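You operate a simulated robot arm through the tools that you are given. There is no shell and no other tool.

The job below is to be done with a simulated robot arm. You get a single attempt, and the scene is never put back.

TASK
Set the red tarp pole to 140 and the blue one to 130, collars tight again.

The check looks at the end state, three seconds after you hand in, the way a careful person would. Anything else that was tipped, shoved, dropped, spilled or broken makes it a failure.

THE ROBOT
A 6-joint arm with a two-finger gripper, fixed in place. Base frame: the origin is on the floor under the middle of its stand, x ahead of it, y to its left, z up. Readings come in mm, rad, newtons and seconds.
It reaches about 1038 mm from its shoulder. Its first joint turns from -2.897 to 2.897 rad. Payload 1.71 kg.
The tool frame sits at the grasp point between the pads (the TCP): z along the fingers, y along the line on which they close. The tips reach 20 mm beyond it. The gripper opens to 96 mm; its body begins 113 mm behind the TCP.
Orientation is told as [roll, pitch, yaw] about the base's x, y, z axes, in that order, counted from this pose: with the fingers straight down and closing along the base's y, the tool's x points along the base's -x, its y along +y and its z along -z.

THE INTERFACE
- The arm moves only by the tool move_arm. Its argument "rows" is a list of rows, each an object of numbers (a shift or turn left out is 0, a gripper value left out holds the last): "dx", "dy", "dz": the shift along the base's x, y, z in mm; "ax", "ay", "az": the turn, a rotation vector about the base's x, y, z in rad. In form: [{"dx": .., "dy": .., "dz": .., "ax": .., "ay": .., "az": ..}, ...]. A call has 1 to 20 rows; each row shifts and turns the commanded pose from where the row before left it. "jaw" is the closure, from 0 (fully open) to 1 (shut), set as the call begins (left out, the last holds). Rows are played at 5 a second. More than 50 mm and 0.15 rad between two rows, or a gripper value outside its range, and nothing of the call is played. A pose out of reach is approached as far as the arm can. The call stops where the force on the tool passes 60 N (or 10 N more than at its start, if that is more) or the arm is blocked; 0.2 s more then pass. The fingers move at their own pace (about 45 mm/s each) and stop on an object; they squeeze with about 33 N. The grip force told is the motor's: it shows also when the fingers shut on nothing. Time passes only in rows, and 0.2 s behind the last, so rows that do not move let the fingers close. The reply holds the time, the measured pose of the TCP, the force on the tool along the base axes, the opening and the grip force, in the units named above and with some noise, with the torque about the TCP (base axes, N m) and any sound that the robot's microphone picked up.
- Cameras (640 x 400 px; columns grow to the right, rows downward): "scene" is fixed at [220.1, 501.1, 1411.3]; the picture's right is [-0.16, -0.99, 0.00], its down [-0.68, 0.11, -0.72] and it looks along [0.72, -0.12, -0.69] (base axes); focal length 214 px, centre (320, 200). "wrist" rides on the gripper at [66, 14, -145] in the tool frame; the picture's right is [-0.21, 0.98, 0.00], its down [-0.88, -0.19, -0.45] and it looks along [-0.44, -0.09, 0.90] (tool axes); focal length 275 px, centre (320, 200). There is no depth. A picture from a camera that has moved, and an enlarged one, comes with that camera's place and axes in the base frame and with its lens.
- capture(camera): a new picture of that camera. It takes no simulated time.
- lift_body(by): moves the trunk up (or, below 0, down) by that many mm; the arm rides with it, the base frame stays. It gives what a move gives, with no picture.
- inspect(camera, box): a new picture of the part [left, top, right, bottom] of that camera's present view, enlarged. It takes no simulated time.
- finish_job(): hands the job in; it is judged then, once.

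Nothing tells you positions but the pictures and the camera data. Unless the task says otherwise, let go and move clear before handing in.

The tools are called after "Request:" by a JSON object that holds its "method" and its "body". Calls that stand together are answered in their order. move_arm: Moves the arm, as the interface text tells. Its arguments: {"type":"object","properties":{"rows":{"type":"array","items":{"type":"object","properties":{"dx":{"type":"number"},"dy":{"type":"number"},"dz":{"type":"number"},"ax":{"type":"number"},"ay":{"type":"number"},"az":{"type":"number"}}}},"jaw":{"type":"number"}},"required":["rows"]} The other tools are called the same way: lift_body (by) moves the trunk up or down; capture (camera) takes a picture; inspect (camera, box) takes an enlarged picture of a part of a camera's view; finish_job () hands the job in.

At the start:

```text
t: 0.0
tcp_pos: [549.7, 229.0, 1253.8]
ee_rot: [-0.001, 0.001, 0.001]
wrist_force: [-0.1, -0.8, 0.0]
moment: [0.01, 0.02, 0.03]
grip_width: 96.0
grip_force: 0.2
trunk travel left (down, up): [-250.0, 140.0]
```

scene: 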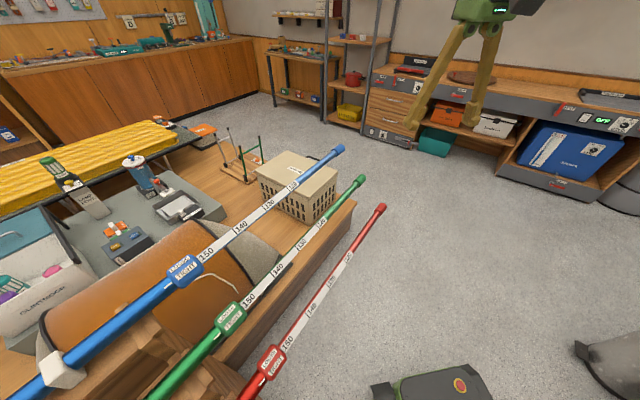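
wrist: 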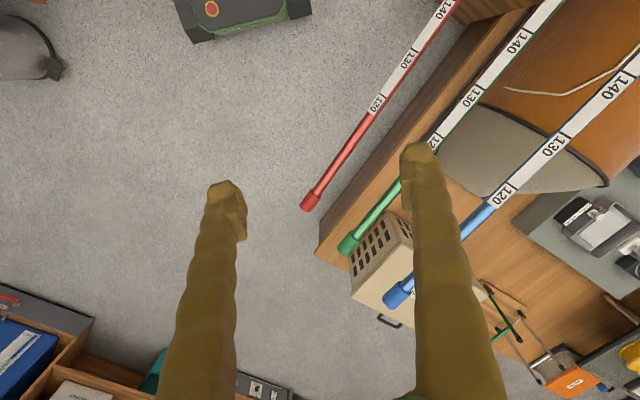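

I see three telescoping poles (blue, green, red) sticking out over a bench with twist collars and scales marked 120–150. First I'll look more closely at the collars and scales.

Request:
{"method": "inspect", "body": {"camera": "scene", "box": [220, 260, 320, 400]}}

Request:
{"method": "inspect", "body": {"camera": "scene", "box": [120, 130, 360, 300]}}

Request:
{"method": "inspect", "body": {"camera": "scene", "box": [0, 240, 240, 400]}}

Request:
{"method": "inspect", "body": {"camera": "wrist", "box": [280, 0, 640, 225]}}

```text
2.86 times, centred on (270, 330) of scene
camera zoom: at [220.1, 501.1, 1411.3], right [-0.16, -0.99, 0.0], down [-0.68, 0.11, -0.72], along [0.72, -0.12, -0.69], focal length 613 px, centre (463, -171)
```

zoom: 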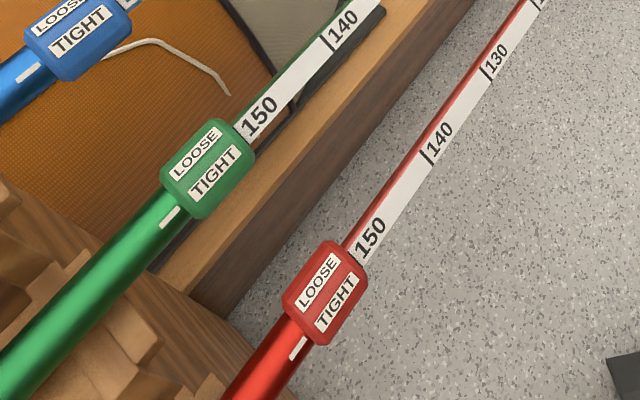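

```text
2.35 times, centred on (240, 215) of scene
camera zoom: at [220.1, 501.1, 1411.3], right [-0.16, -0.99, 0.0], down [-0.68, 0.11, -0.72], along [0.72, -0.12, -0.69], focal length 505 px, centre (508, 165)
```

zoom: 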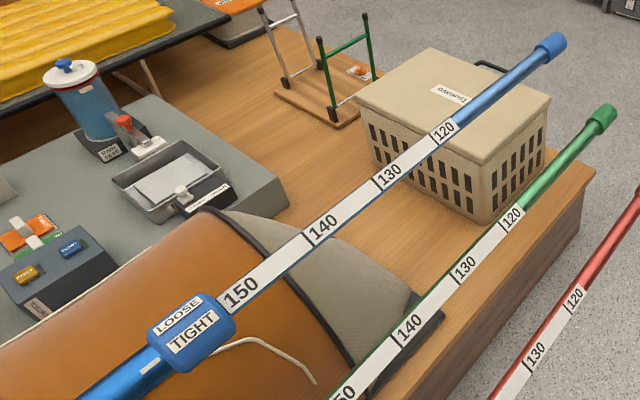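

```text
2.50 times, centred on (120, 320) of scene
camera zoom: at [220.1, 501.1, 1411.3], right [-0.16, -0.99, 0.0], down [-0.68, 0.11, -0.72], along [0.72, -0.12, -0.69], focal length 536 px, centre (820, -100)
```

zoom: 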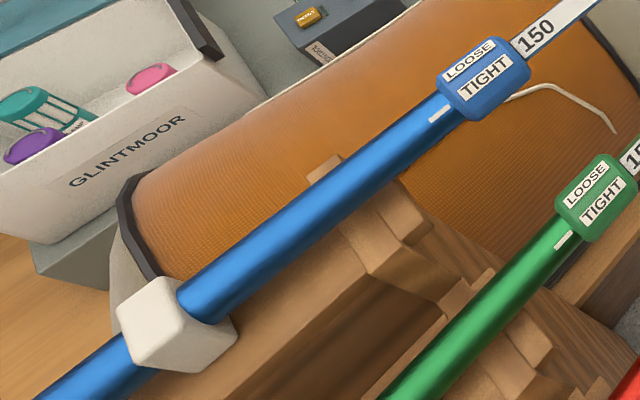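

```text
1.78 times, centred on (460, 112) of wrist
camera zoom: at [485.6, 242.3, 1399.0], right [0.21, 0.98, 0.0], down [0.88, -0.18, 0.44], along [0.43, -0.09, -0.9], focal length 489 px, centre (71, 356)
```

zoom: 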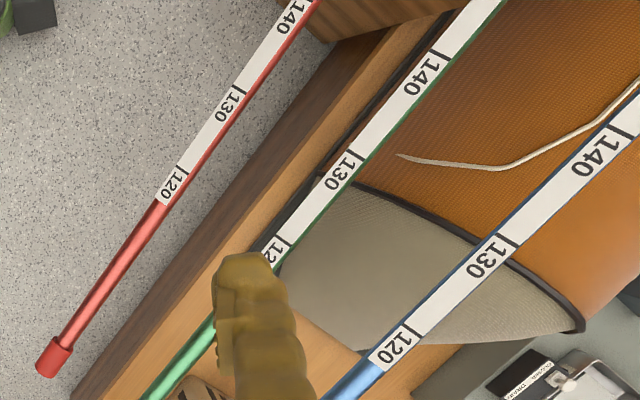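

The poles run parallel, pointing toward +x/−y, and the red one is lowest and nearest the robot. I'll zoom in on each collar to read the marks exactly before moving.

Request:
{"method": "inspect", "body": {"camera": "scene", "box": [252, 335, 300, 365]}}

Request:
{"method": "inspect", "body": {"camera": "scene", "box": [250, 365, 306, 400]}}

Request:
{"method": "inspect", "body": {"camera": "scene", "box": [160, 245, 224, 285]}}

Request:
{"method": "inspect", "body": {"camera": "scene", "box": [200, 290, 264, 330]}}

Request:
{"method": "inspect", "body": {"camera": "scene", "box": [20, 320, 148, 400]}}

```text
13.33 times, centred on (276, 350) of scene
camera zoom: at [220.1, 501.1, 1411.3], right [-0.16, -0.99, 0.0], down [-0.68, 0.11, -0.72], along [0.72, -0.12, -0.69], focal length 2860 px, centre (907, -1800)
```

zoom: 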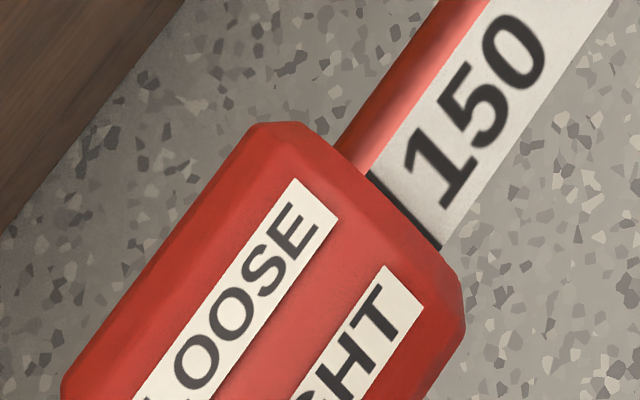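

```text
11.43 times, centred on (278, 382) of scene
camera zoom: at [220.1, 501.1, 1411.3], right [-0.16, -0.99, 0.0], down [-0.68, 0.11, -0.72], along [0.72, -0.12, -0.69], focal length 2451 px, centre (800, -1886)
```

zoom: 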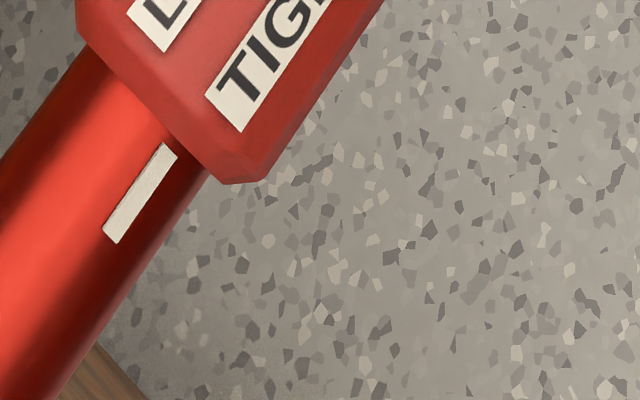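

```text
10.00 times, centred on (192, 265) of scene
camera zoom: at [220.1, 501.1, 1411.3], right [-0.16, -0.99, 0.0], down [-0.68, 0.11, -0.72], along [0.72, -0.12, -0.69], focal length 2145 px, centre (1600, -450)
```

zoom: 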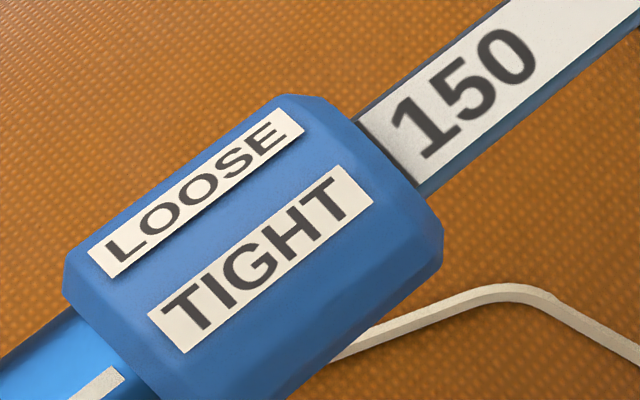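

```text
10.00 times, centred on (232, 310) of scene
camera zoom: at [220.1, 501.1, 1411.3], right [-0.16, -0.99, 0.0], down [-0.68, 0.11, -0.72], along [0.72, -0.12, -0.69], focal length 2145 px, centre (1200, -900)
```

zoom: 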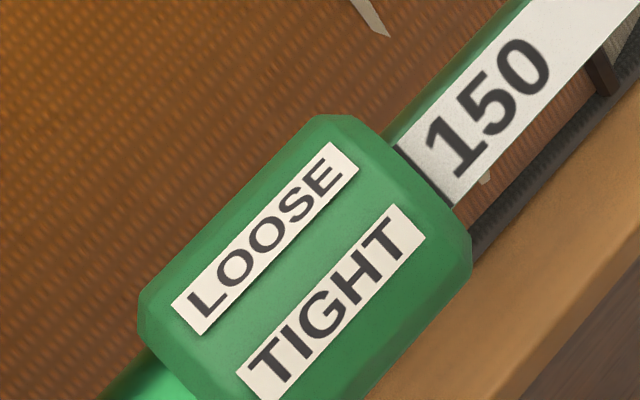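

```text
5.00 times, centred on (84, 360) of scene
camera zoom: at [220.1, 501.1, 1411.3], right [-0.16, -0.99, 0.0], down [-0.68, 0.11, -0.72], along [0.72, -0.12, -0.69], focal length 1072 px, centre (1500, -600)
```

zoom: 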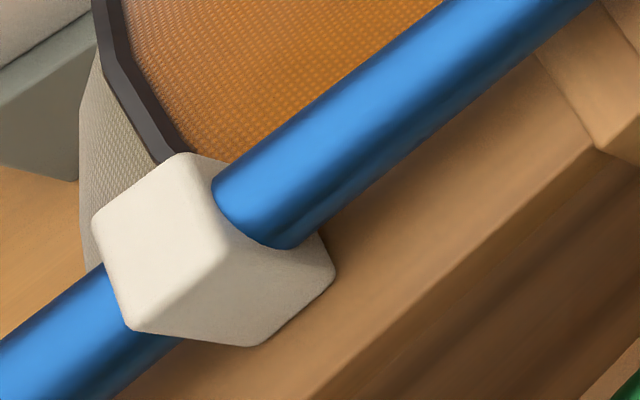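

All three collars have TIGHT against the tube's white mark, and the 150 tick sits at each collar's tip-side edge. Red needs to go in about 100 mm and blue about 200 mm. I'll bring the arm over toward the red collar at a safe height, turning the gripper so it closes across the pole.

Request:
{"method": "move_arm", "body": {"rows": [{"dx": -22, "dy": 32, "dz": -15, "az": -0.0785}, {"dx": -22, "dy": 32, "dz": -15, "az": -0.0785}, {"dx": -22, "dy": 32, "dz": -15, "az": -0.0785}, {"dx": -22, "dy": 32, "dz": -15, "az": -0.0785}, {"dx": -22, "dy": 32, "dz": -15, "az": -0.0785}, {"dx": -22, "dy": 32, "dz": -15, "az": -0.0785}, {"dx": -22, "dy": 32, "dz": -15, "az": -0.0785}, {"dx": -22, "dy": 32, "dz": -15, "az": -0.0785}, {"dx": -22, "dy": 32, "dz": -15, "az": -0.0785}, {"dx": -22, "dy": 32, "dz": -15, "az": -0.0785}], "jaw": 0}}

```text
t: 2.2
tcp_pos: [311.0, 545.7, 1111.8]
ee_rot: [-0.001, -0.015, -0.785]
wrist_force: [0.5, 0.4, -0.3]
moment: [0.01, -0.01, -0.04]
grip_width: 95.9
grip_force: 0.0
trunk travel left (down, up): [-250.0, 140.0]
```

Request:
{"method": "capture", "body": {"camera": "wrist"}}

Request:
{"method": "capture", "body": {"camera": "scene"}}

```text
taken
camera wrist: at [273.2, 605.0, 1255.9], right [0.84, 0.55, 0.0], down [0.48, -0.75, 0.46], along [0.25, -0.38, -0.89], focal length 275 px, centre (320, 200)
```

wrist: 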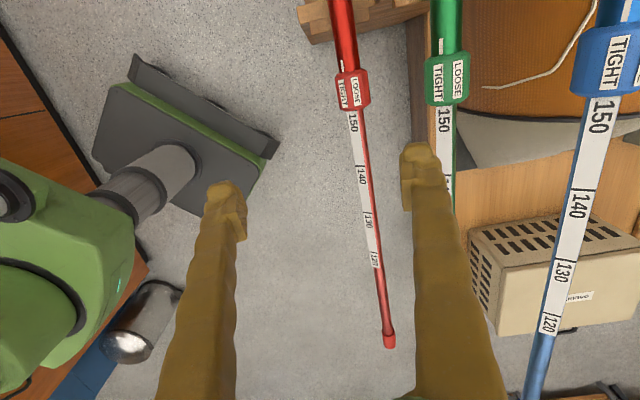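

```text
taken
```

scene: 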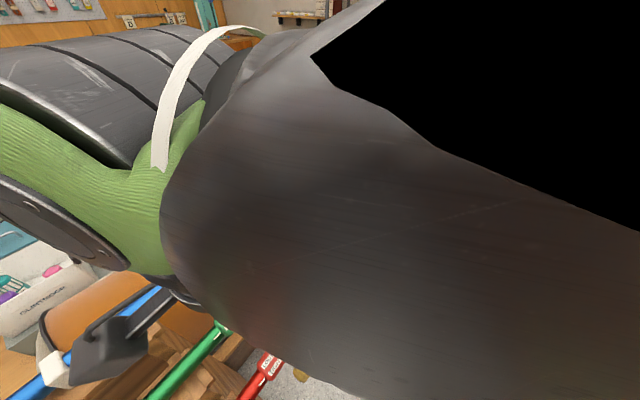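

The wrist view shows the red collar clearly, with TIGHT on the robot's side and LOOSE on the far side. I'll enlarge these areas to pin down the geometry.

Request:
{"method": "inspect", "body": {"camera": "wrist", "box": [312, 50, 392, 100]}}

Request:
{"method": "inspect", "body": {"camera": "wrist", "box": [312, 95, 392, 145]}}

Request:
{"method": "inspect", "body": {"camera": "wrist", "box": [300, 150, 460, 250]}}

Request:
{"method": "inspect", "body": {"camera": "wrist", "box": [330, 240, 430, 360]}}

Request:
{"method": "inspect", "body": {"camera": "wrist", "box": [560, 0, 640, 120]}}

```text
8.00 times, centred on (352, 75) of wrist
camera zoom: at [273.2, 605.0, 1255.9], right [0.84, 0.55, 0.0], down [0.48, -0.75, 0.46], along [0.25, -0.38, -0.89], focal length 2202 px, centre (64, 1200)
```

zoom: 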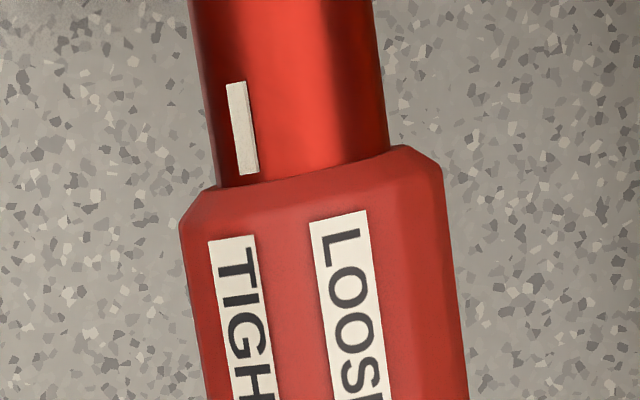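

```text
8.00 times, centred on (352, 120) of wrist
camera zoom: at [273.2, 605.0, 1255.9], right [0.84, 0.55, 0.0], down [0.48, -0.75, 0.46], along [0.25, -0.38, -0.89], focal length 2202 px, centre (64, 840)
```

zoom: 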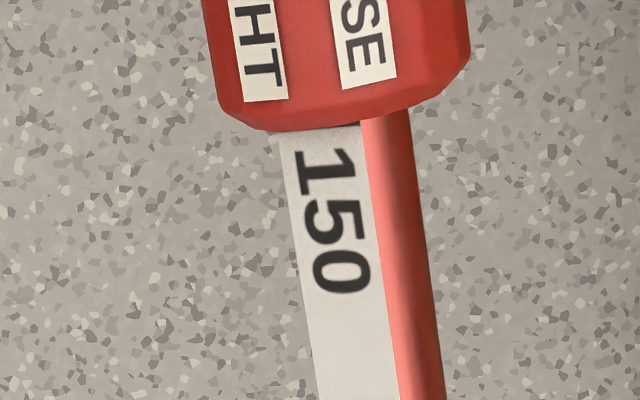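

```text
4.00 times, centred on (380, 200) of wrist
camera zoom: at [273.2, 605.0, 1255.9], right [0.84, 0.55, 0.0], down [0.48, -0.75, 0.46], along [0.25, -0.38, -0.89], focal length 1101 px, centre (80, 200)
```

zoom: 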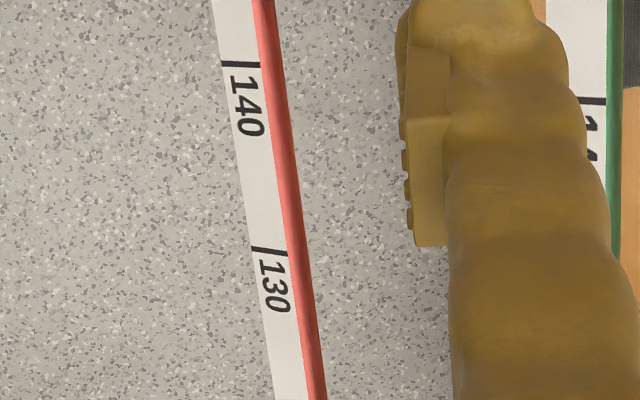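

```text
3.33 times, centred on (380, 300) of wrist
camera zoom: at [273.2, 605.0, 1255.9], right [0.84, 0.55, 0.0], down [0.48, -0.75, 0.46], along [0.25, -0.38, -0.89], focal length 918 px, centre (120, -133)
```

zoom: 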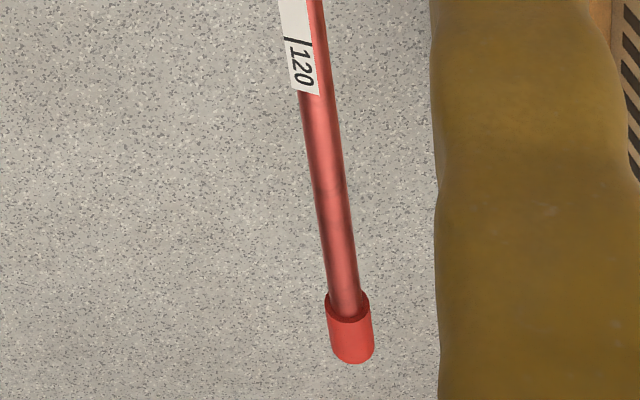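

```text
3.33 times, centred on (600, 60) of wrist
camera zoom: at [273.2, 605.0, 1255.9], right [0.84, 0.55, 0.0], down [0.48, -0.75, 0.46], along [0.25, -0.38, -0.89], focal length 918 px, centre (-613, 667)
```

zoom: 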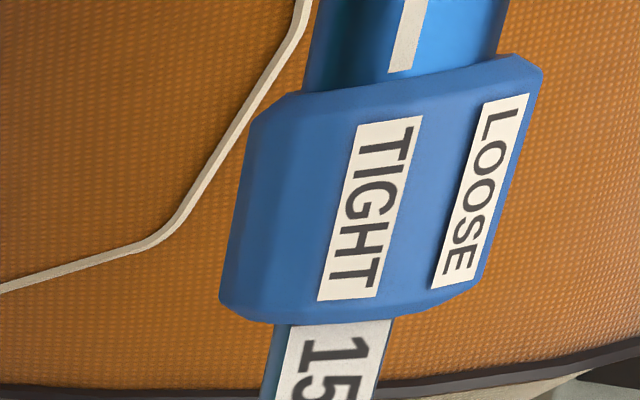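

The geometry is consistent: the red axis lies about z≈770 along the −45° line, with its collar centre near (343, 597). I'll let the arm settle and check how well it tracks commands.

Request:
{"method": "move_arm", "body": {"rows": [{"dx": 0}, {"dx": 0}, {"dx": 0}]}}

```text
t: 3.0
tcp_pos: [310.1, 547.7, 1111.5]
ee_rot: [0.001, -0.014, -0.786]
wrist_force: [0.4, -0.8, 0.0]
moment: [0.0, -0.02, 0.02]
grip_width: 96.2
grip_force: 0.2
trunk travel left (down, up): [-250.0, 140.0]
```

Request:
{"method": "move_arm", "body": {"rows": [{"dz": -25}, {"dz": -25}, {"dz": -25}, {"dz": -25}, {"dx": 0}]}}

```text
t: 4.2
tcp_pos: [313.5, 549.0, 1009.3]
ee_rot: [0.0, -0.013, -0.782]
wrist_force: [-0.3, -0.1, -0.1]
moment: [0.03, 0.01, -0.02]
grip_width: 96.1
grip_force: 0.1
trunk travel left (down, up): [-250.0, 140.0]
```

Tracking carries a small offset, so I'll steer by the measured pose. Next I'll tilt the gripper about the pole's direction so its body leans toward the robot, clear of the green pole, and descend to a stand-off above the red collar.

Request:
{"method": "move_arm", "body": {"rows": [{"dx": -2, "dy": 2, "dz": -22, "ax": 0.077, "ay": -0.077}, {"dx": -2, "dy": 2, "dz": -22, "ax": 0.077, "ay": -0.077}, {"dx": -2, "dy": 2, "dz": -22, "ax": 0.077, "ay": -0.077}, {"dx": -2, "dy": 2, "dz": -22, "ax": 0.077, "ay": -0.077}, {"dx": -1, "dy": 1, "dz": -14}, {"dx": 0}]}}

Request:
{"method": "capture", "body": {"camera": "wrist"}}

Request:
{"method": "capture", "body": {"camera": "scene"}}

```text
t: 5.6
tcp_pos: [303.5, 557.2, 910.1]
ee_rot: [0.437, -0.012, -0.79]
wrist_force: [0.8, -0.9, 0.0]
moment: [0.04, 0.0, 0.0]
grip_width: 95.9
grip_force: 0.1
trunk travel left (down, up): [-250.0, 140.0]
```

```text
taken
camera wrist: at [221.2, 571.6, 1046.5], right [0.77, 0.48, 0.42], down [0.36, -0.87, 0.34], along [0.52, -0.11, -0.85], focal length 275 px, centre (320, 200)
```

wrist: 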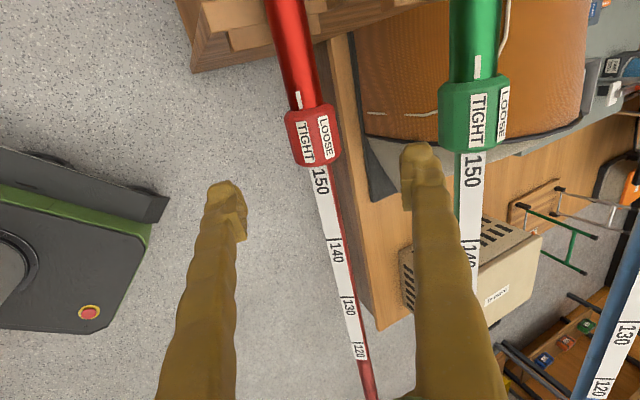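

```text
taken
```

scene: 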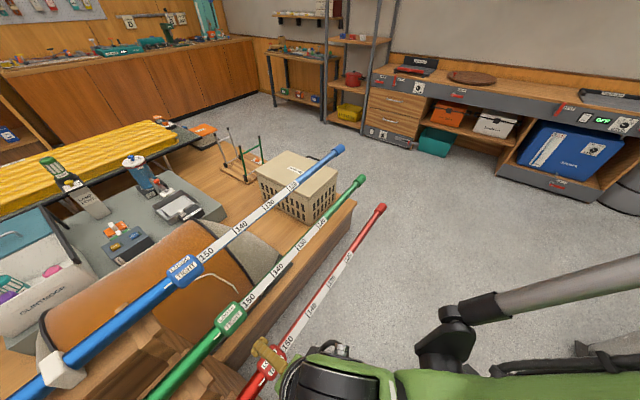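

Good view of the red collar from the stand-off. I'll enlarge it to refine its position and depth.

Request:
{"method": "inspect", "body": {"camera": "wrist", "box": [264, 80, 376, 150]}}

Request:
{"method": "inspect", "body": {"camera": "wrist", "box": [264, 140, 376, 210]}}

Request:
{"method": "inspect", "body": {"camera": "wrist", "box": [300, 210, 412, 280]}}

Request:
{"method": "inspect", "body": {"camera": "scene", "box": [230, 320, 358, 400]}}

```text
5.71 times, centred on (320, 115) of wrist
camera zoom: at [221.2, 571.6, 1046.5], right [0.77, 0.48, 0.42], down [0.36, -0.87, 0.34], along [0.52, -0.11, -0.85], focal length 1573 px, centre (320, 686)
```

zoom: 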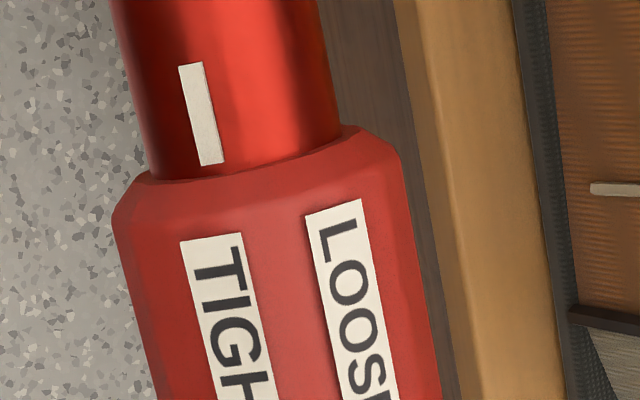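

```text
5.71 times, centred on (320, 175) of wrist
camera zoom: at [221.2, 571.6, 1046.5], right [0.77, 0.48, 0.42], down [0.36, -0.87, 0.34], along [0.52, -0.11, -0.85], focal length 1573 px, centre (320, 343)
```

zoom: 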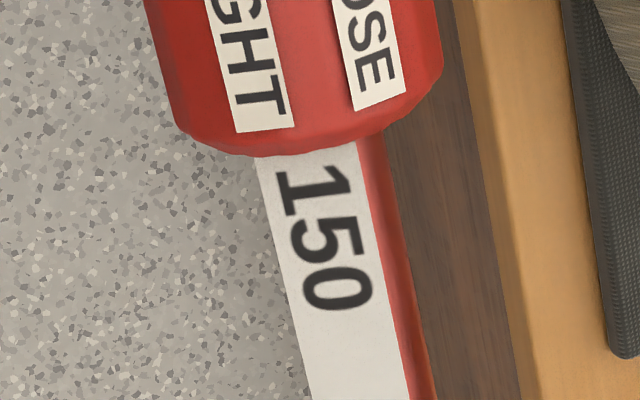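

```text
5.71 times, centred on (356, 245) of wrist
camera zoom: at [221.2, 571.6, 1046.5], right [0.77, 0.48, 0.42], down [0.36, -0.87, 0.34], along [0.52, -0.11, -0.85], focal length 1573 px, centre (114, -57)
```

zoom: 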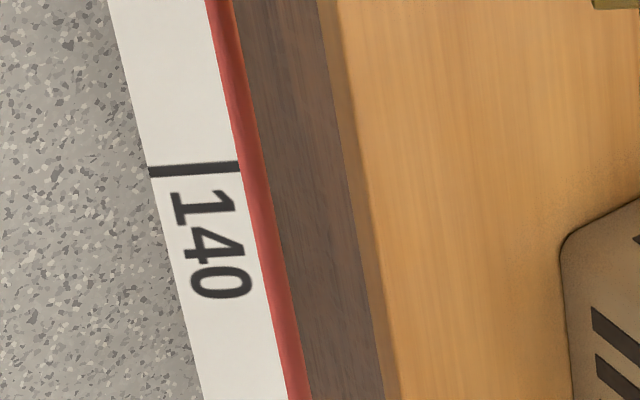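

```text
5.00 times, centred on (294, 360) of scene
camera zoom: at [220.1, 501.1, 1411.3], right [-0.16, -0.99, 0.0], down [-0.68, 0.11, -0.72], along [0.72, -0.12, -0.69], focal length 1072 px, centre (450, -600)
```

zoom: 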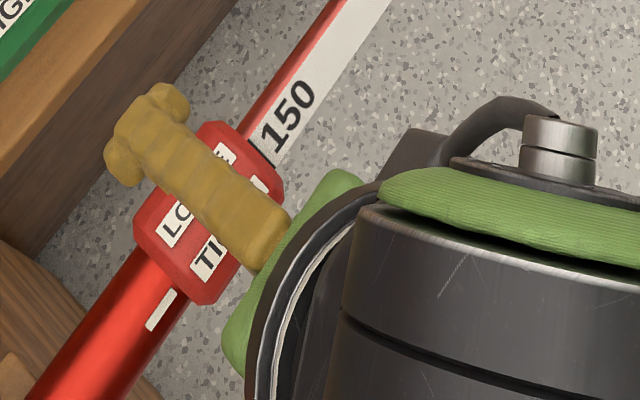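

The collar centre works out to about (345, 595, 772). I'll advance along the finger direction in two stages with the gripper open.

Request:
{"method": "move_arm", "body": {"rows": [{"dx": 7.25, "dy": 6.65, "dz": -24.2}, {"dx": 7.25, "dy": 6.65, "dz": -24.2}, {"dx": 7.25, "dy": 6.65, "dz": -24.2}, {"dx": 7.25, "dy": 6.65, "dz": -24.2}, {"dx": 0}]}}

Request:
{"method": "capture", "body": {"camera": "wrist"}}

```text
t: 6.8
tcp_pos: [330.0, 585.6, 814.0]
ee_rot: [0.435, -0.01, -0.792]
wrist_force: [0.2, 0.1, -0.3]
moment: [-0.02, 0.01, 0.01]
grip_width: 96.0
grip_force: 0.1
trunk travel left (down, up): [-250.0, 140.0]
```

```text
taken
camera wrist: at [249.3, 599.1, 950.7], right [0.77, 0.48, 0.41], down [0.36, -0.87, 0.34], along [0.52, -0.11, -0.85], focal length 275 px, centre (320, 200)
```

wrist: 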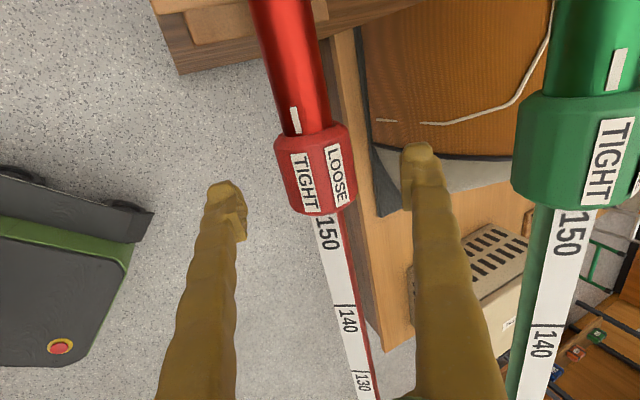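

Request:
{"method": "move_arm", "body": {"rows": [{"dx": 5, "dy": 3.2, "dz": -14}, {"dx": 5, "dy": 3.2, "dz": -14}, {"dx": 5, "dy": 3.2, "dz": -14}, {"dx": 0}]}}

Request:
{"method": "capture", "body": {"camera": "wrist"}}

Request:
{"method": "capture", "body": {"camera": "scene"}}

```text
t: 7.8
tcp_pos: [346.2, 595.5, 770.9]
ee_rot: [0.435, -0.014, -0.79]
wrist_force: [0.4, 0.4, -0.2]
moment: [-0.04, 0.0, -0.01]
grip_width: 96.1
grip_force: 0.1
trunk travel left (down, up): [-250.0, 140.0]
```

```text
taken
camera wrist: at [265.3, 608.4, 908.0], right [0.77, 0.48, 0.41], down [0.36, -0.87, 0.34], along [0.52, -0.11, -0.85], focal length 275 px, centre (320, 200)
```

wrist: 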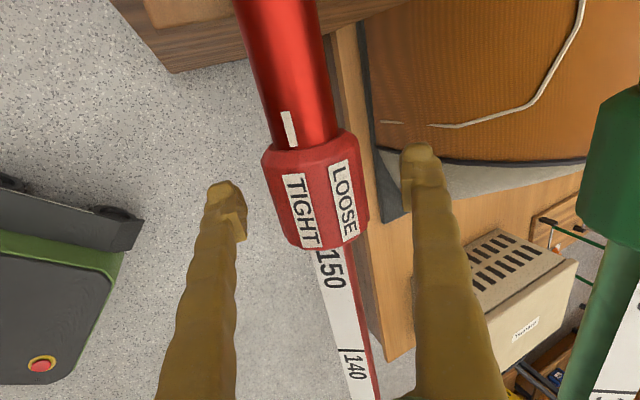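

```text
taken
```

scene: 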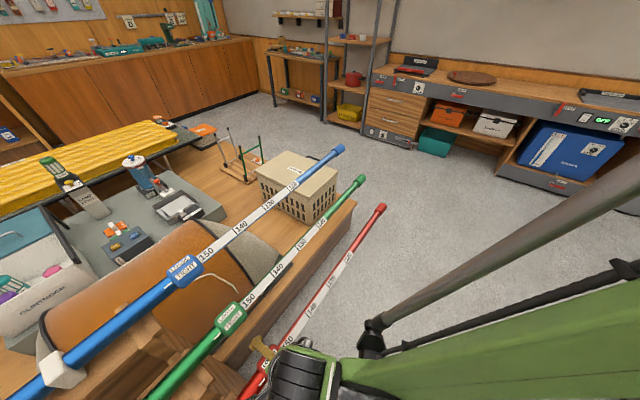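

The collar now sits between the open fingers. I'll close the gripper on it.

Request:
{"method": "move_arm", "body": {"rows": [{"dx": 0}, {"dx": 0}, {"dx": 0}, {"dx": 0}, {"dx": 0}, {"dx": 0}], "jaw": 1}}

Request:
{"method": "capture", "body": {"camera": "wrist"}}

```text
t: 9.2
tcp_pos: [345.7, 594.3, 772.0]
ee_rot: [0.435, -0.014, -0.791]
wrist_force: [-5.6, -6.5, -7.6]
moment: [-0.12, -0.09, 0.28]
grip_width: 52.6
grip_force: 34.7
trunk travel left (down, up): [-250.0, 140.0]
```

```text
taken
camera wrist: at [264.9, 608.1, 908.2], right [0.77, 0.48, 0.41], down [0.36, -0.87, 0.34], along [0.52, -0.11, -0.85], focal length 275 px, centre (320, 200)
```

wrist: 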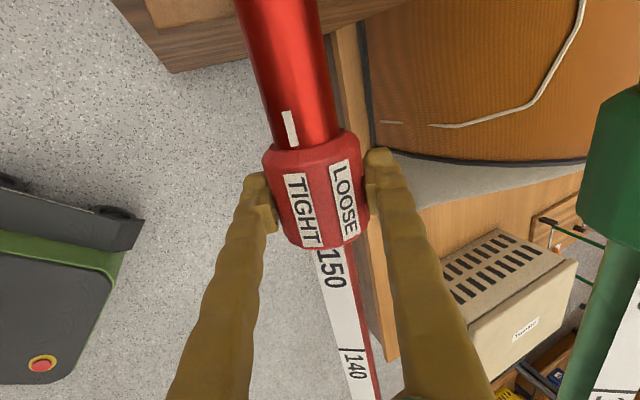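

I have the collar gripped at 52.6 mm, with a slight side load meaning I'm 1–2 mm off-centre. I'll correct that and start turning about the pole axis in the loosening direction.

Request:
{"method": "move_arm", "body": {"rows": [{"dx": -1.3, "dy": -1.3, "dz": -0.8}, {"dx": 0}]}}

Request:
{"method": "move_arm", "body": {"rows": [{"ax": 0.0354, "ay": -0.0354}, {"ax": 0.0354, "ay": -0.0354}, {"ax": 0.0354, "ay": -0.0354}, {"ax": 0.0354, "ay": -0.0354}, {"dx": 0}]}}

Request:
{"method": "capture", "body": {"camera": "wrist"}}

```text
t: 9.8
tcp_pos: [346.1, 594.4, 771.8]
ee_rot: [0.439, -0.013, -0.791]
wrist_force: [11.4, 27.0, 28.6]
moment: [-0.1, -0.07, 0.11]
grip_width: 52.9
grip_force: 35.4
trunk travel left (down, up): [-250.0, 140.0]
```

```text
t: 10.6
tcp_pos: [338.6, 595.2, 780.5]
ee_rot: [0.558, -0.026, -0.797]
wrist_force: [42.4, 11.4, -10.1]
moment: [-0.09, -0.3, -0.34]
grip_width: 52.8
grip_force: 35.1
out of reach, approached as far as the arm can: row 2, 3
trunk travel left (down, up): [-250.0, 140.0]
stopped in row 3: the force on the tool passed its limit at 83 N (the readings are from after the stop); the commanded pose is now the measured one
```

```text
taken
camera wrist: at [243.7, 598.4, 909.1], right [0.73, 0.44, 0.52], down [0.33, -0.9, 0.3], along [0.6, -0.05, -0.8], focal length 275 px, centre (320, 200)
```

wrist: 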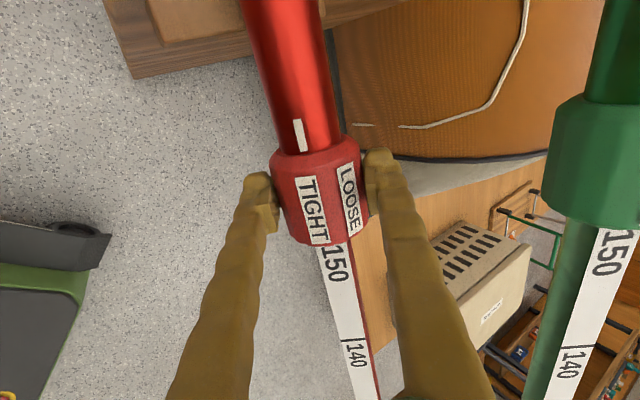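

The arm ran into a reach limit while tilting, so the collar hasn't clearly turned. I'll open the gripper and back straight off along the fingers before choosing a better arm posture.

Request:
{"method": "move_arm", "body": {"rows": [{"dx": 0}, {"dx": 0}, {"dx": 0}, {"dx": 0}, {"dx": 0}], "jaw": 0}}

Request:
{"method": "capture", "body": {"camera": "wrist"}}

Request:
{"method": "capture", "body": {"camera": "scene"}}

```text
t: 11.8
tcp_pos: [335.6, 592.7, 780.0]
ee_rot: [0.557, -0.025, -0.796]
wrist_force: [0.0, -0.6, -0.4]
moment: [-0.01, -0.01, 0.0]
grip_width: 96.1
grip_force: 0.1
trunk travel left (down, up): [-250.0, 140.0]
```

```text
taken
camera wrist: at [240.6, 597.1, 910.0], right [0.73, 0.44, 0.52], down [0.33, -0.9, 0.3], along [0.6, -0.05, -0.8], focal length 275 px, centre (320, 200)
```

wrist: 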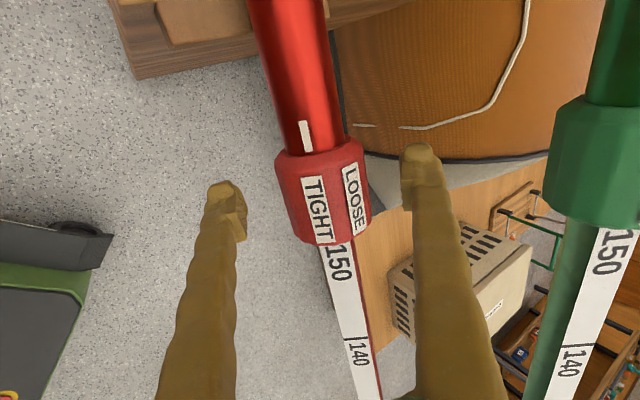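

```text
taken
```

scene: 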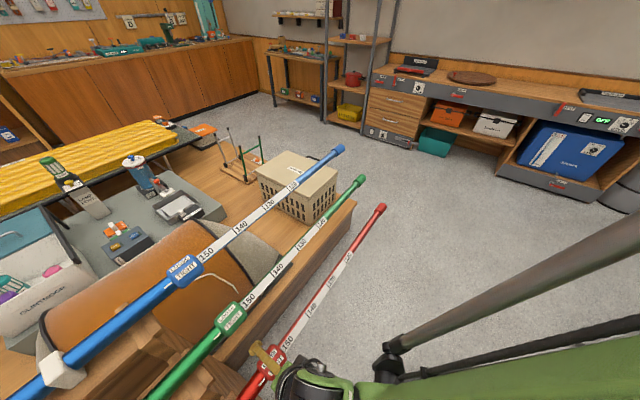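

Request:
{"method": "move_arm", "body": {"rows": [{"dx": -9.4, "dy": -9.4, "dz": 21}, {"dx": -9.4, "dy": -9.4, "dz": 21}, {"dx": -9.4, "dy": -9.4, "dz": 21}, {"dx": -9.4, "dy": -9.4, "dz": 21}, {"dx": 0}]}}

Request:
{"method": "inspect", "body": {"camera": "wrist", "box": [264, 60, 376, 200]}}

Request:
{"method": "capture", "body": {"camera": "scene"}}

```text
t: 13.0
tcp_pos: [298.4, 555.7, 865.6]
ee_rot: [0.557, -0.024, -0.796]
wrist_force: [-0.3, 0.4, 0.9]
moment: [0.01, 0.01, 0.01]
grip_width: 96.0
grip_force: 0.0
trunk travel left (down, up): [-250.0, 140.0]
```

```text
2.86 times, centred on (320, 130) of wrist
camera zoom: at [204.2, 559.7, 994.3], right [0.73, 0.44, 0.52], down [0.33, -0.9, 0.3], along [0.6, -0.05, -0.8], focal length 786 px, centre (320, 400)
```

zoom: 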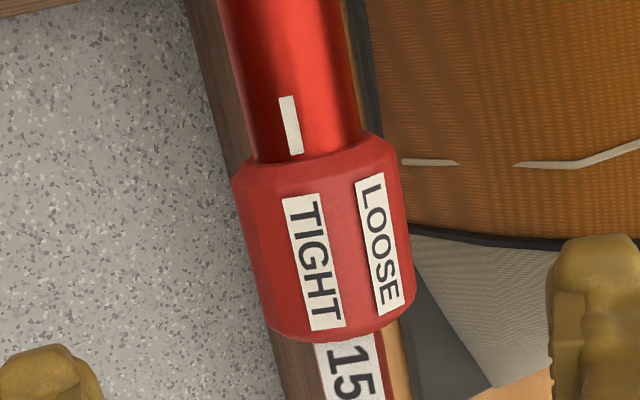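

```text
taken
```

scene: 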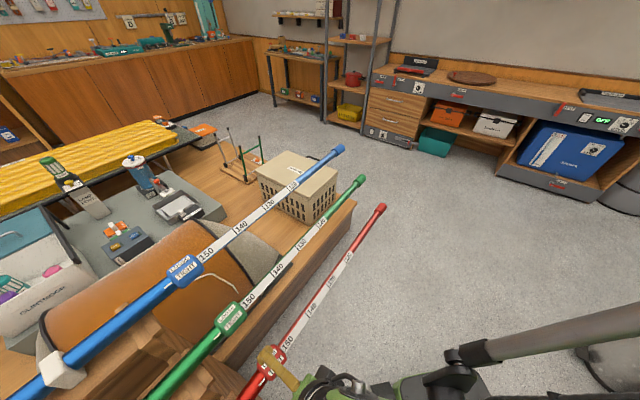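

The collar is still at TIGHT, so nothing has changed there. Here in free space I'll test how far the arm can tilt, to find a posture that allows the full turn.

Request:
{"method": "move_arm", "body": {"rows": [{"ax": 0.0707, "ay": -0.0707}, {"ax": 0.0707, "ay": -0.0707}, {"ax": 0.0707, "ay": -0.0707}, {"dx": 0}]}}

```text
t: 14.0
tcp_pos: [303.5, 573.9, 896.4]
ee_rot: [0.858, -0.024, -0.803]
wrist_force: [0.3, 0.9, -0.4]
moment: [0.01, 0.0, 0.0]
grip_width: 96.0
grip_force: 0.1
out of reach, approached as far as the arm can: row 2, 3
trunk travel left (down, up): [-250.0, 140.0]
```

Tilting pushes the arm up against a limit, so it wants to sit higher relative to the trunk. I'll raise the arm clear and then lower the trunk to get a better posture.

Request:
{"method": "move_arm", "body": {"rows": [{"dz": 40}, {"dz": 40}, {"dz": 40}, {"dz": 40}, {"dz": 40}, {"dx": 0}]}}

Request:
{"method": "lift_body", "body": {"by": -150}}

Request:
{"method": "capture", "body": {"camera": "wrist"}}

Request:
{"method": "capture", "body": {"camera": "scene"}}

```text
t: 15.4
tcp_pos: [302.0, 573.6, 1096.5]
ee_rot: [0.857, -0.02, -0.802]
wrist_force: [0.3, -0.9, -0.1]
moment: [-0.02, -0.01, -0.01]
grip_width: 95.8
grip_force: 0.1
trunk travel left (down, up): [-250.0, 140.0]
```

```text
t: 17.1
tcp_pos: [302.3, 574.1, 946.9]
ee_rot: [0.857, -0.021, -0.804]
wrist_force: [0.4, -0.9, -0.2]
moment: [0.0, 0.0, 0.04]
grip_width: 96.1
grip_force: 0.2
trunk travel left (down, up): [-100.0, 290.0]
```

```text
taken
camera wrist: at [183.5, 552.7, 1050.4], right [0.59, 0.31, 0.74], down [0.28, -0.95, 0.17], along [0.76, 0.11, -0.65], focal length 275 px, centre (320, 200)
```

wrist: 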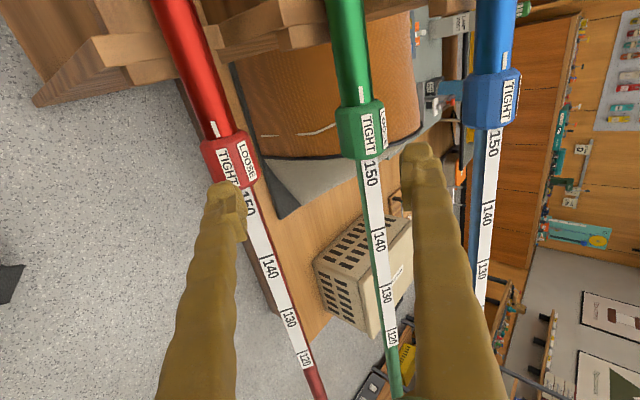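

```text
taken
```

scene: 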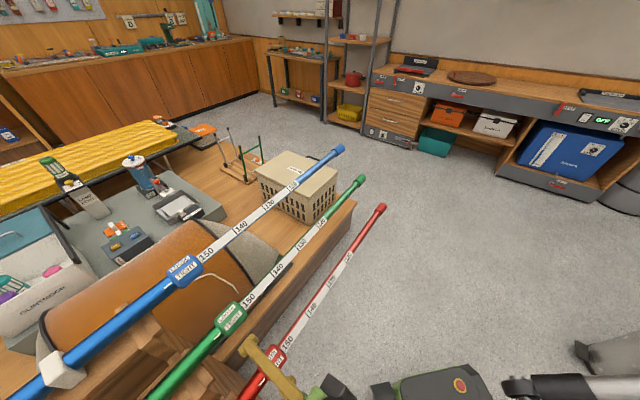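

Now with the trunk lower the arm has room. I'll move to the red stand-off and test the full tilt range in free space before gripping.

Request:
{"method": "move_arm", "body": {"rows": [{"dx": -11, "dy": -22, "dz": -10}, {"dx": -11, "dy": -21, "dz": -26}, {"dz": -30}, {"dz": -30}, {"dx": 0}]}}

Request:
{"method": "move_arm", "body": {"rows": [{"ax": 0.0707, "ay": -0.0707}, {"ax": 0.0707, "ay": -0.0707}, {"ax": 0.0707, "ay": -0.0707}, {"ax": 0.0707, "ay": -0.0707}, {"dx": 0}]}}

Request:
{"method": "capture", "body": {"camera": "wrist"}}

Request:
{"method": "capture", "body": {"camera": "scene"}}

```text
t: 18.3
tcp_pos: [279.5, 531.4, 850.2]
ee_rot: [0.857, -0.021, -0.803]
wrist_force: [0.3, -0.5, -0.2]
moment: [-0.01, 0.03, -0.04]
grip_width: 96.2
grip_force: 0.0
trunk travel left (down, up): [-100.0, 290.0]
```

```text
t: 19.5
tcp_pos: [281.3, 538.9, 872.6]
ee_rot: [1.255, -0.011, -0.81]
wrist_force: [0.0, -0.6, 0.4]
moment: [-0.04, -0.02, 0.0]
grip_width: 96.1
grip_force: 0.2
out of reach, approached as far as the arm can: row 4
trunk travel left (down, up): [-100.0, 290.0]
```

```text
taken
camera wrist: at [139.7, 495.2, 930.0], right [0.35, 0.07, 0.93], down [0.26, -0.97, -0.03], along [0.9, 0.25, -0.36], focal length 275 px, centre (320, 200)
```

wrist: 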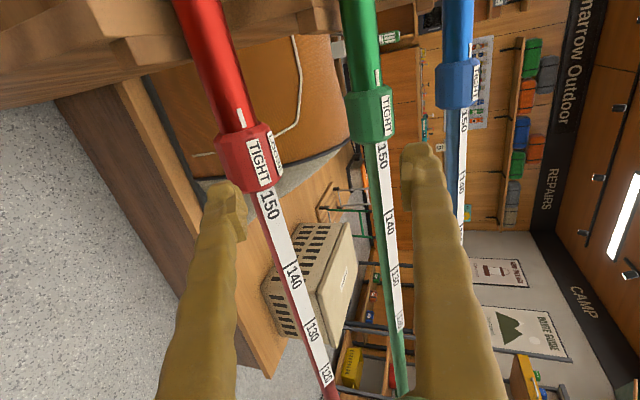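

```text
taken
```

scene: 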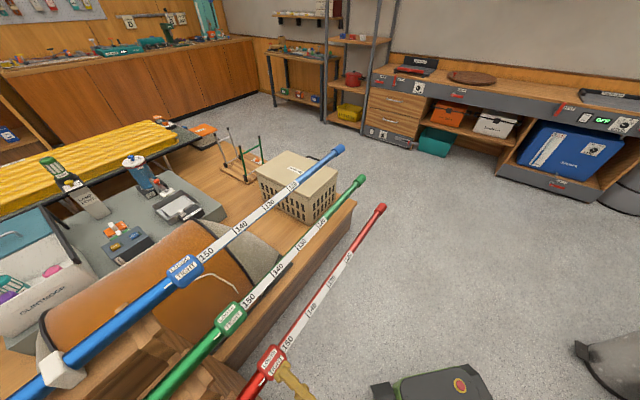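

With the trunk down 150 mm the tilt reaches about 1.2 rad. I'll lower the trunk a little more for margin and straighten the gripper's small yaw error.

Request:
{"method": "move_arm", "body": {"rows": [{"dz": 20, "az": 0.025, "ax": 0.008, "ay": 0.008}, {"dz": 30}, {"dz": 30}, {"dx": 0}]}}

Request:
{"method": "lift_body", "body": {"by": -80}}

```text
t: 20.5
tcp_pos: [281.6, 537.8, 952.6]
ee_rot: [1.257, 0.002, -0.783]
wrist_force: [-0.4, 0.7, 0.3]
moment: [-0.01, 0.0, -0.01]
grip_width: 95.9
grip_force: 0.2
trunk travel left (down, up): [-100.0, 290.0]
```

```text
t: 21.7
tcp_pos: [281.5, 538.8, 871.5]
ee_rot: [1.256, 0.0, -0.784]
wrist_force: [-0.4, 0.1, 0.5]
moment: [0.0, 0.01, -0.02]
grip_width: 95.9
grip_force: 0.0
trunk travel left (down, up): [-20.0, 370.0]
```

Request:
{"method": "move_arm", "body": {"rows": [{"dx": -3.8, "dy": -7.2, "dz": -27, "ax": -0.0375, "ay": 0.0375}, {"dx": -3.8, "dy": -7.2, "dz": -27.7, "ax": -0.0375, "ay": 0.0375}, {"dx": 0}]}}

Request:
{"method": "capture", "body": {"camera": "wrist"}}

Request:
{"method": "inspect", "body": {"camera": "scene", "box": [210, 310, 338, 400]}}

```text
t: 22.5
tcp_pos: [275.3, 523.6, 816.2]
ee_rot: [1.15, 0.0, -0.785]
wrist_force: [0.5, 0.0, -0.8]
moment: [-0.01, -0.04, -0.01]
grip_width: 96.1
grip_force: 0.1
trunk travel left (down, up): [-20.0, 370.0]
```

```text
taken
camera wrist: at [140.1, 480.3, 888.6], right [0.43, 0.14, 0.89], down [0.28, -0.96, 0.01], along [0.86, 0.25, -0.45], focal length 275 px, centre (320, 200)
```

wrist: 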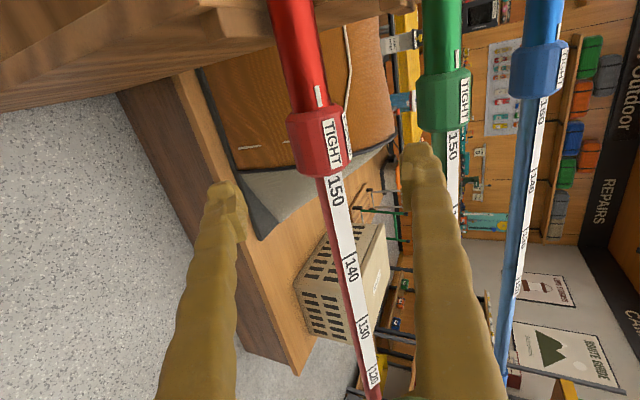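

```text
4.44 times, centred on (274, 355) of scene
camera zoom: at [220.1, 501.1, 1411.3], right [-0.16, -0.99, 0.0], down [-0.68, 0.11, -0.72], along [0.72, -0.12, -0.69], focal length 953 px, centre (524, -489)
```

zoom: 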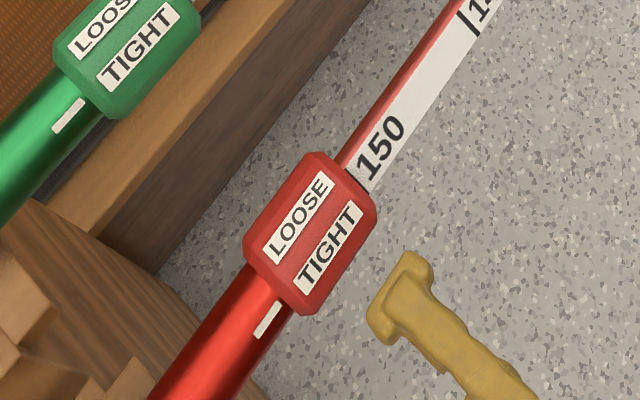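

The gripper is lined up with the collar from the side. I'll move in and close gently to find the exact axis from the side load.

Request:
{"method": "move_arm", "body": {"rows": [{"dx": 17.4, "dy": 17.9, "dz": -11.1}, {"dx": 17.4, "dy": 17.9, "dz": -11.1}, {"dx": 17.4, "dy": 17.9, "dz": -11.1}, {"dx": 17.4, "dy": 17.9, "dz": -11.0}, {"dx": 0}]}}

Request:
{"method": "capture", "body": {"camera": "wrist"}}

```text
t: 23.7
tcp_pos: [343.0, 597.5, 774.8]
ee_rot: [1.153, 0.0, -0.784]
wrist_force: [0.6, -0.3, -0.1]
moment: [0.0, -0.01, 0.02]
grip_width: 96.2
grip_force: 0.0
trunk travel left (down, up): [-20.0, 370.0]
```

```text
taken
camera wrist: at [208.2, 553.9, 845.6], right [0.43, 0.14, 0.89], down [0.28, -0.96, 0.01], along [0.86, 0.25, -0.45], focal length 275 px, centre (320, 200)
```

wrist: 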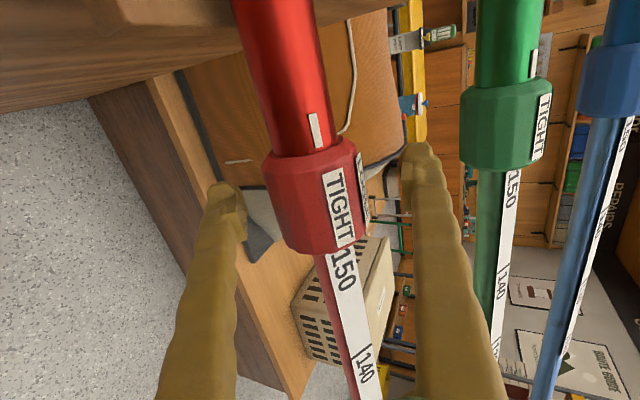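

Request:
{"method": "move_arm", "body": {"rows": [{"dx": 0}, {"dx": 0}, {"dx": 0}, {"dx": 0}, {"dx": 0}], "jaw": 1}}

```text
t: 24.9
tcp_pos: [342.1, 597.8, 771.8]
ee_rot: [1.147, 0.002, -0.787]
wrist_force: [-21.6, -23.7, -46.0]
moment: [0.1, -0.1, 0.18]
grip_width: 52.7
grip_force: 35.1
trunk travel left (down, up): [-20.0, 370.0]
```

The two grips agree: the red axis is at n≈664.8, z≈771.8. I'll release, back off, and come in again at a small tilt so the full loosening turn fits within reach.

Request:
{"method": "move_arm", "body": {"rows": [{"dx": -0.7, "dy": -0.7, "dz": -2.1}, {"dx": 0}]}}

Request:
{"method": "move_arm", "body": {"rows": [{"dx": 0}, {"dx": 0}, {"dx": 0}, {"dx": 0}, {"dx": -13, "dy": -13, "dz": 8.2}, {"dx": -13, "dy": -13, "dz": 8.2}, {"dx": -13, "dy": -13, "dz": 8.2}, {"dx": -13, "dy": -13, "dz": 8.2}, {"dx": -13, "dy": -13, "dz": 8.2}, {"dx": -13, "dy": -13, "dz": 8.2}, {"dx": 0}], "jaw": 0}}

```text
t: 25.5
tcp_pos: [342.0, 597.0, 771.4]
ee_rot: [1.154, 0.0, -0.783]
wrist_force: [-10.2, -2.2, -0.7]
moment: [0.13, 0.12, -0.19]
grip_width: 52.7
grip_force: 34.9
trunk travel left (down, up): [-20.0, 370.0]
```

```text
t: 27.9
tcp_pos: [266.5, 518.8, 820.6]
ee_rot: [1.151, 0.001, -0.786]
wrist_force: [0.6, -0.5, -0.5]
moment: [0.02, -0.03, -0.04]
grip_width: 95.7
grip_force: 0.0
trunk travel left (down, up): [-20.0, 370.0]
```

Request:
{"method": "move_arm", "body": {"rows": [{"dx": 2, "dy": 2, "dz": 20, "ax": -0.0943, "ay": 0.0943}, {"dx": 5, "dy": 5, "dz": 20, "ax": -0.0943, "ay": 0.0943}, {"dx": 8, "dy": 8, "dz": 10, "ax": -0.0943, "ay": 0.0943}, {"dx": 10, "dy": 10, "dz": 8, "ax": -0.0943, "ay": 0.0943}, {"dx": 12, "dy": 12, "dz": 4, "ax": -0.0943, "ay": 0.0943}, {"dx": 11, "dy": 11, "dz": 2, "ax": -0.0943, "ay": 0.0943}, {"dx": 0}]}}

Request:
{"method": "capture", "body": {"camera": "wrist"}}

Request:
{"method": "capture", "body": {"camera": "scene"}}

```text
t: 29.5
tcp_pos: [314.0, 558.7, 883.6]
ee_rot: [0.35, 0.003, -0.786]
wrist_force: [0.6, 1.0, -0.3]
moment: [0.01, -0.01, -0.01]
grip_width: 96.2
grip_force: 0.1
trunk travel left (down, up): [-20.0, 370.0]
```

```text
taken
camera wrist: at [242.1, 578.8, 1024.9], right [0.8, 0.5, 0.34], down [0.39, -0.85, 0.35], along [0.46, -0.15, -0.87], focal length 275 px, centre (320, 200)
```

wrist: 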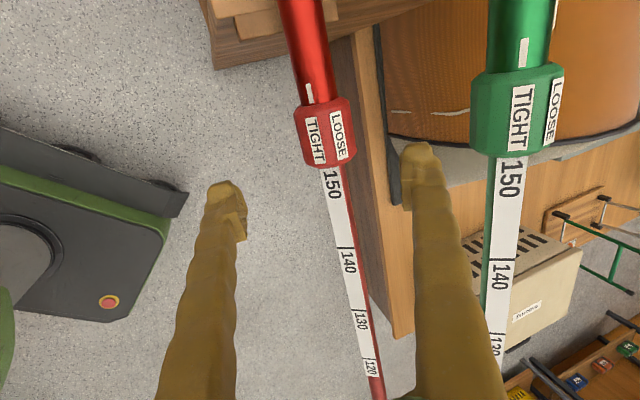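

```text
taken
```

scene: 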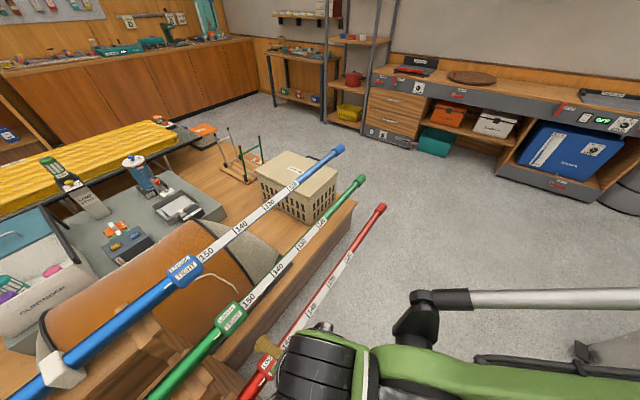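

Request:
{"method": "move_arm", "body": {"rows": [{"dx": 6, "dy": 7.4, "dz": -22.4}, {"dx": 6, "dy": 7.4, "dz": -22.4}, {"dx": 6, "dy": 7.4, "dz": -22.4}, {"dx": 6, "dy": 7.4, "dz": -22.4}, {"dx": 0}]}}

Request:
{"method": "capture", "body": {"camera": "wrist"}}

```text
t: 30.7
tcp_pos: [337.1, 595.8, 795.3]
ee_rot: [0.352, -0.001, -0.78]
wrist_force: [0.1, 0.2, 0.0]
moment: [0.0, -0.02, 0.01]
grip_width: 96.1
grip_force: 0.1
trunk travel left (down, up): [-20.0, 370.0]
```

```text
taken
camera wrist: at [265.9, 614.8, 936.5], right [0.79, 0.51, 0.34], down [0.39, -0.85, 0.35], along [0.46, -0.15, -0.87], focal length 275 px, centre (320, 200)
```

wrist: 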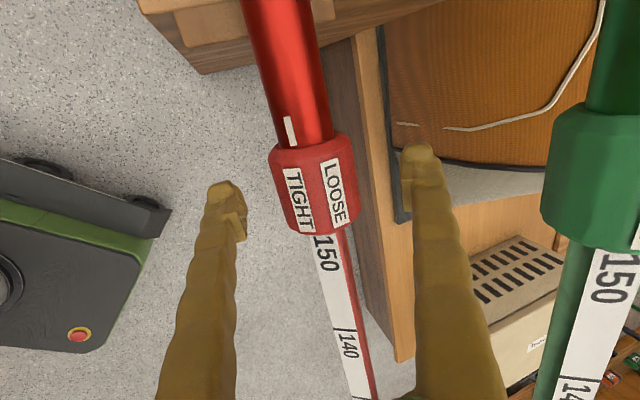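

Request:
{"method": "move_arm", "body": {"rows": [{"dx": 3.4, "dy": -0.1, "dz": -11.8}, {"dx": 3.4, "dy": -0.1, "dz": -11.8}, {"dx": 0}, {"dx": 0}]}}

```text
t: 31.7
tcp_pos: [345.3, 594.3, 770.8]
ee_rot: [0.351, 0.0, -0.785]
wrist_force: [-0.1, -0.1, 0.1]
moment: [0.03, 0.01, -0.03]
grip_width: 96.0
grip_force: 0.1
trunk travel left (down, up): [-20.0, 370.0]
```

Request:
{"method": "move_arm", "body": {"rows": [{"dx": 0}, {"dx": 0}, {"dx": 0}, {"dx": 0}, {"dx": 0}], "jaw": 1}}

Request:
{"method": "capture", "body": {"camera": "wrist"}}

```text
t: 32.9
tcp_pos: [344.7, 595.1, 772.0]
ee_rot: [0.352, 0.0, -0.784]
wrist_force: [7.4, 10.9, 9.8]
moment: [0.03, 0.05, -0.04]
grip_width: 52.5
grip_force: 34.8
trunk travel left (down, up): [-20.0, 370.0]
```

```text
taken
camera wrist: at [273.4, 614.9, 913.0], right [0.79, 0.5, 0.34], down [0.39, -0.85, 0.35], along [0.46, -0.15, -0.87], focal length 275 px, centre (320, 200)
```

wrist: 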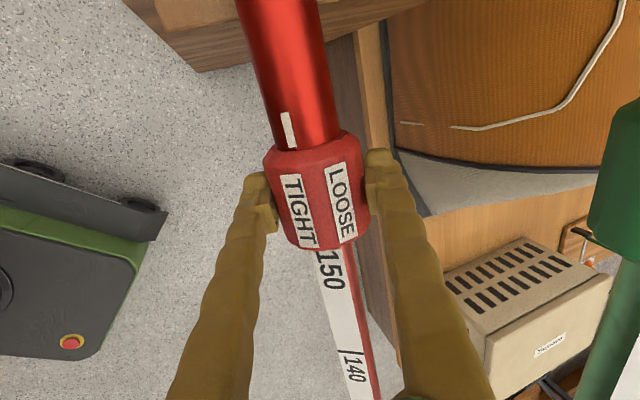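

Gripped cleanly again. I'll turn in small steps and watch the force and torque.

Request:
{"method": "move_arm", "body": {"rows": [{"dx": 0.4, "dy": 0.4, "dz": 0.2, "ax": 0.0354, "ay": -0.0354}, {"ax": 0.0354, "ay": -0.0354}, {"dx": 0}]}}

Request:
{"method": "capture", "body": {"camera": "wrist"}}

```text
t: 33.7
tcp_pos: [343.9, 595.0, 771.8]
ee_rot: [0.453, 0.0, -0.785]
wrist_force: [6.1, -9.7, 17.7]
moment: [-0.04, -0.05, -0.53]
grip_width: 52.8
grip_force: 35.5
trunk travel left (down, up): [-20.0, 370.0]
```

```text
taken
camera wrist: at [263.5, 605.3, 908.5], right [0.77, 0.48, 0.43], down [0.37, -0.87, 0.32], along [0.53, -0.09, -0.85], focal length 275 px, centre (320, 200)
```

wrist: 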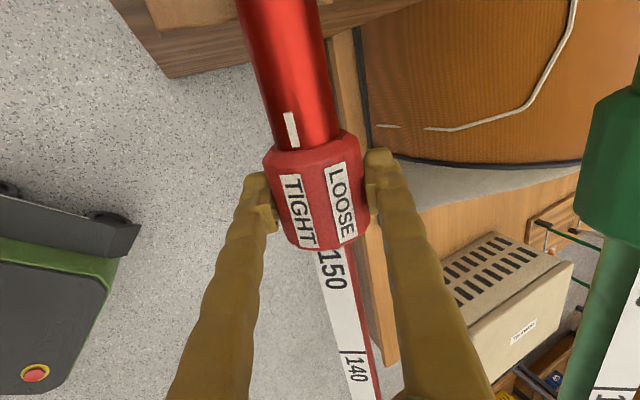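

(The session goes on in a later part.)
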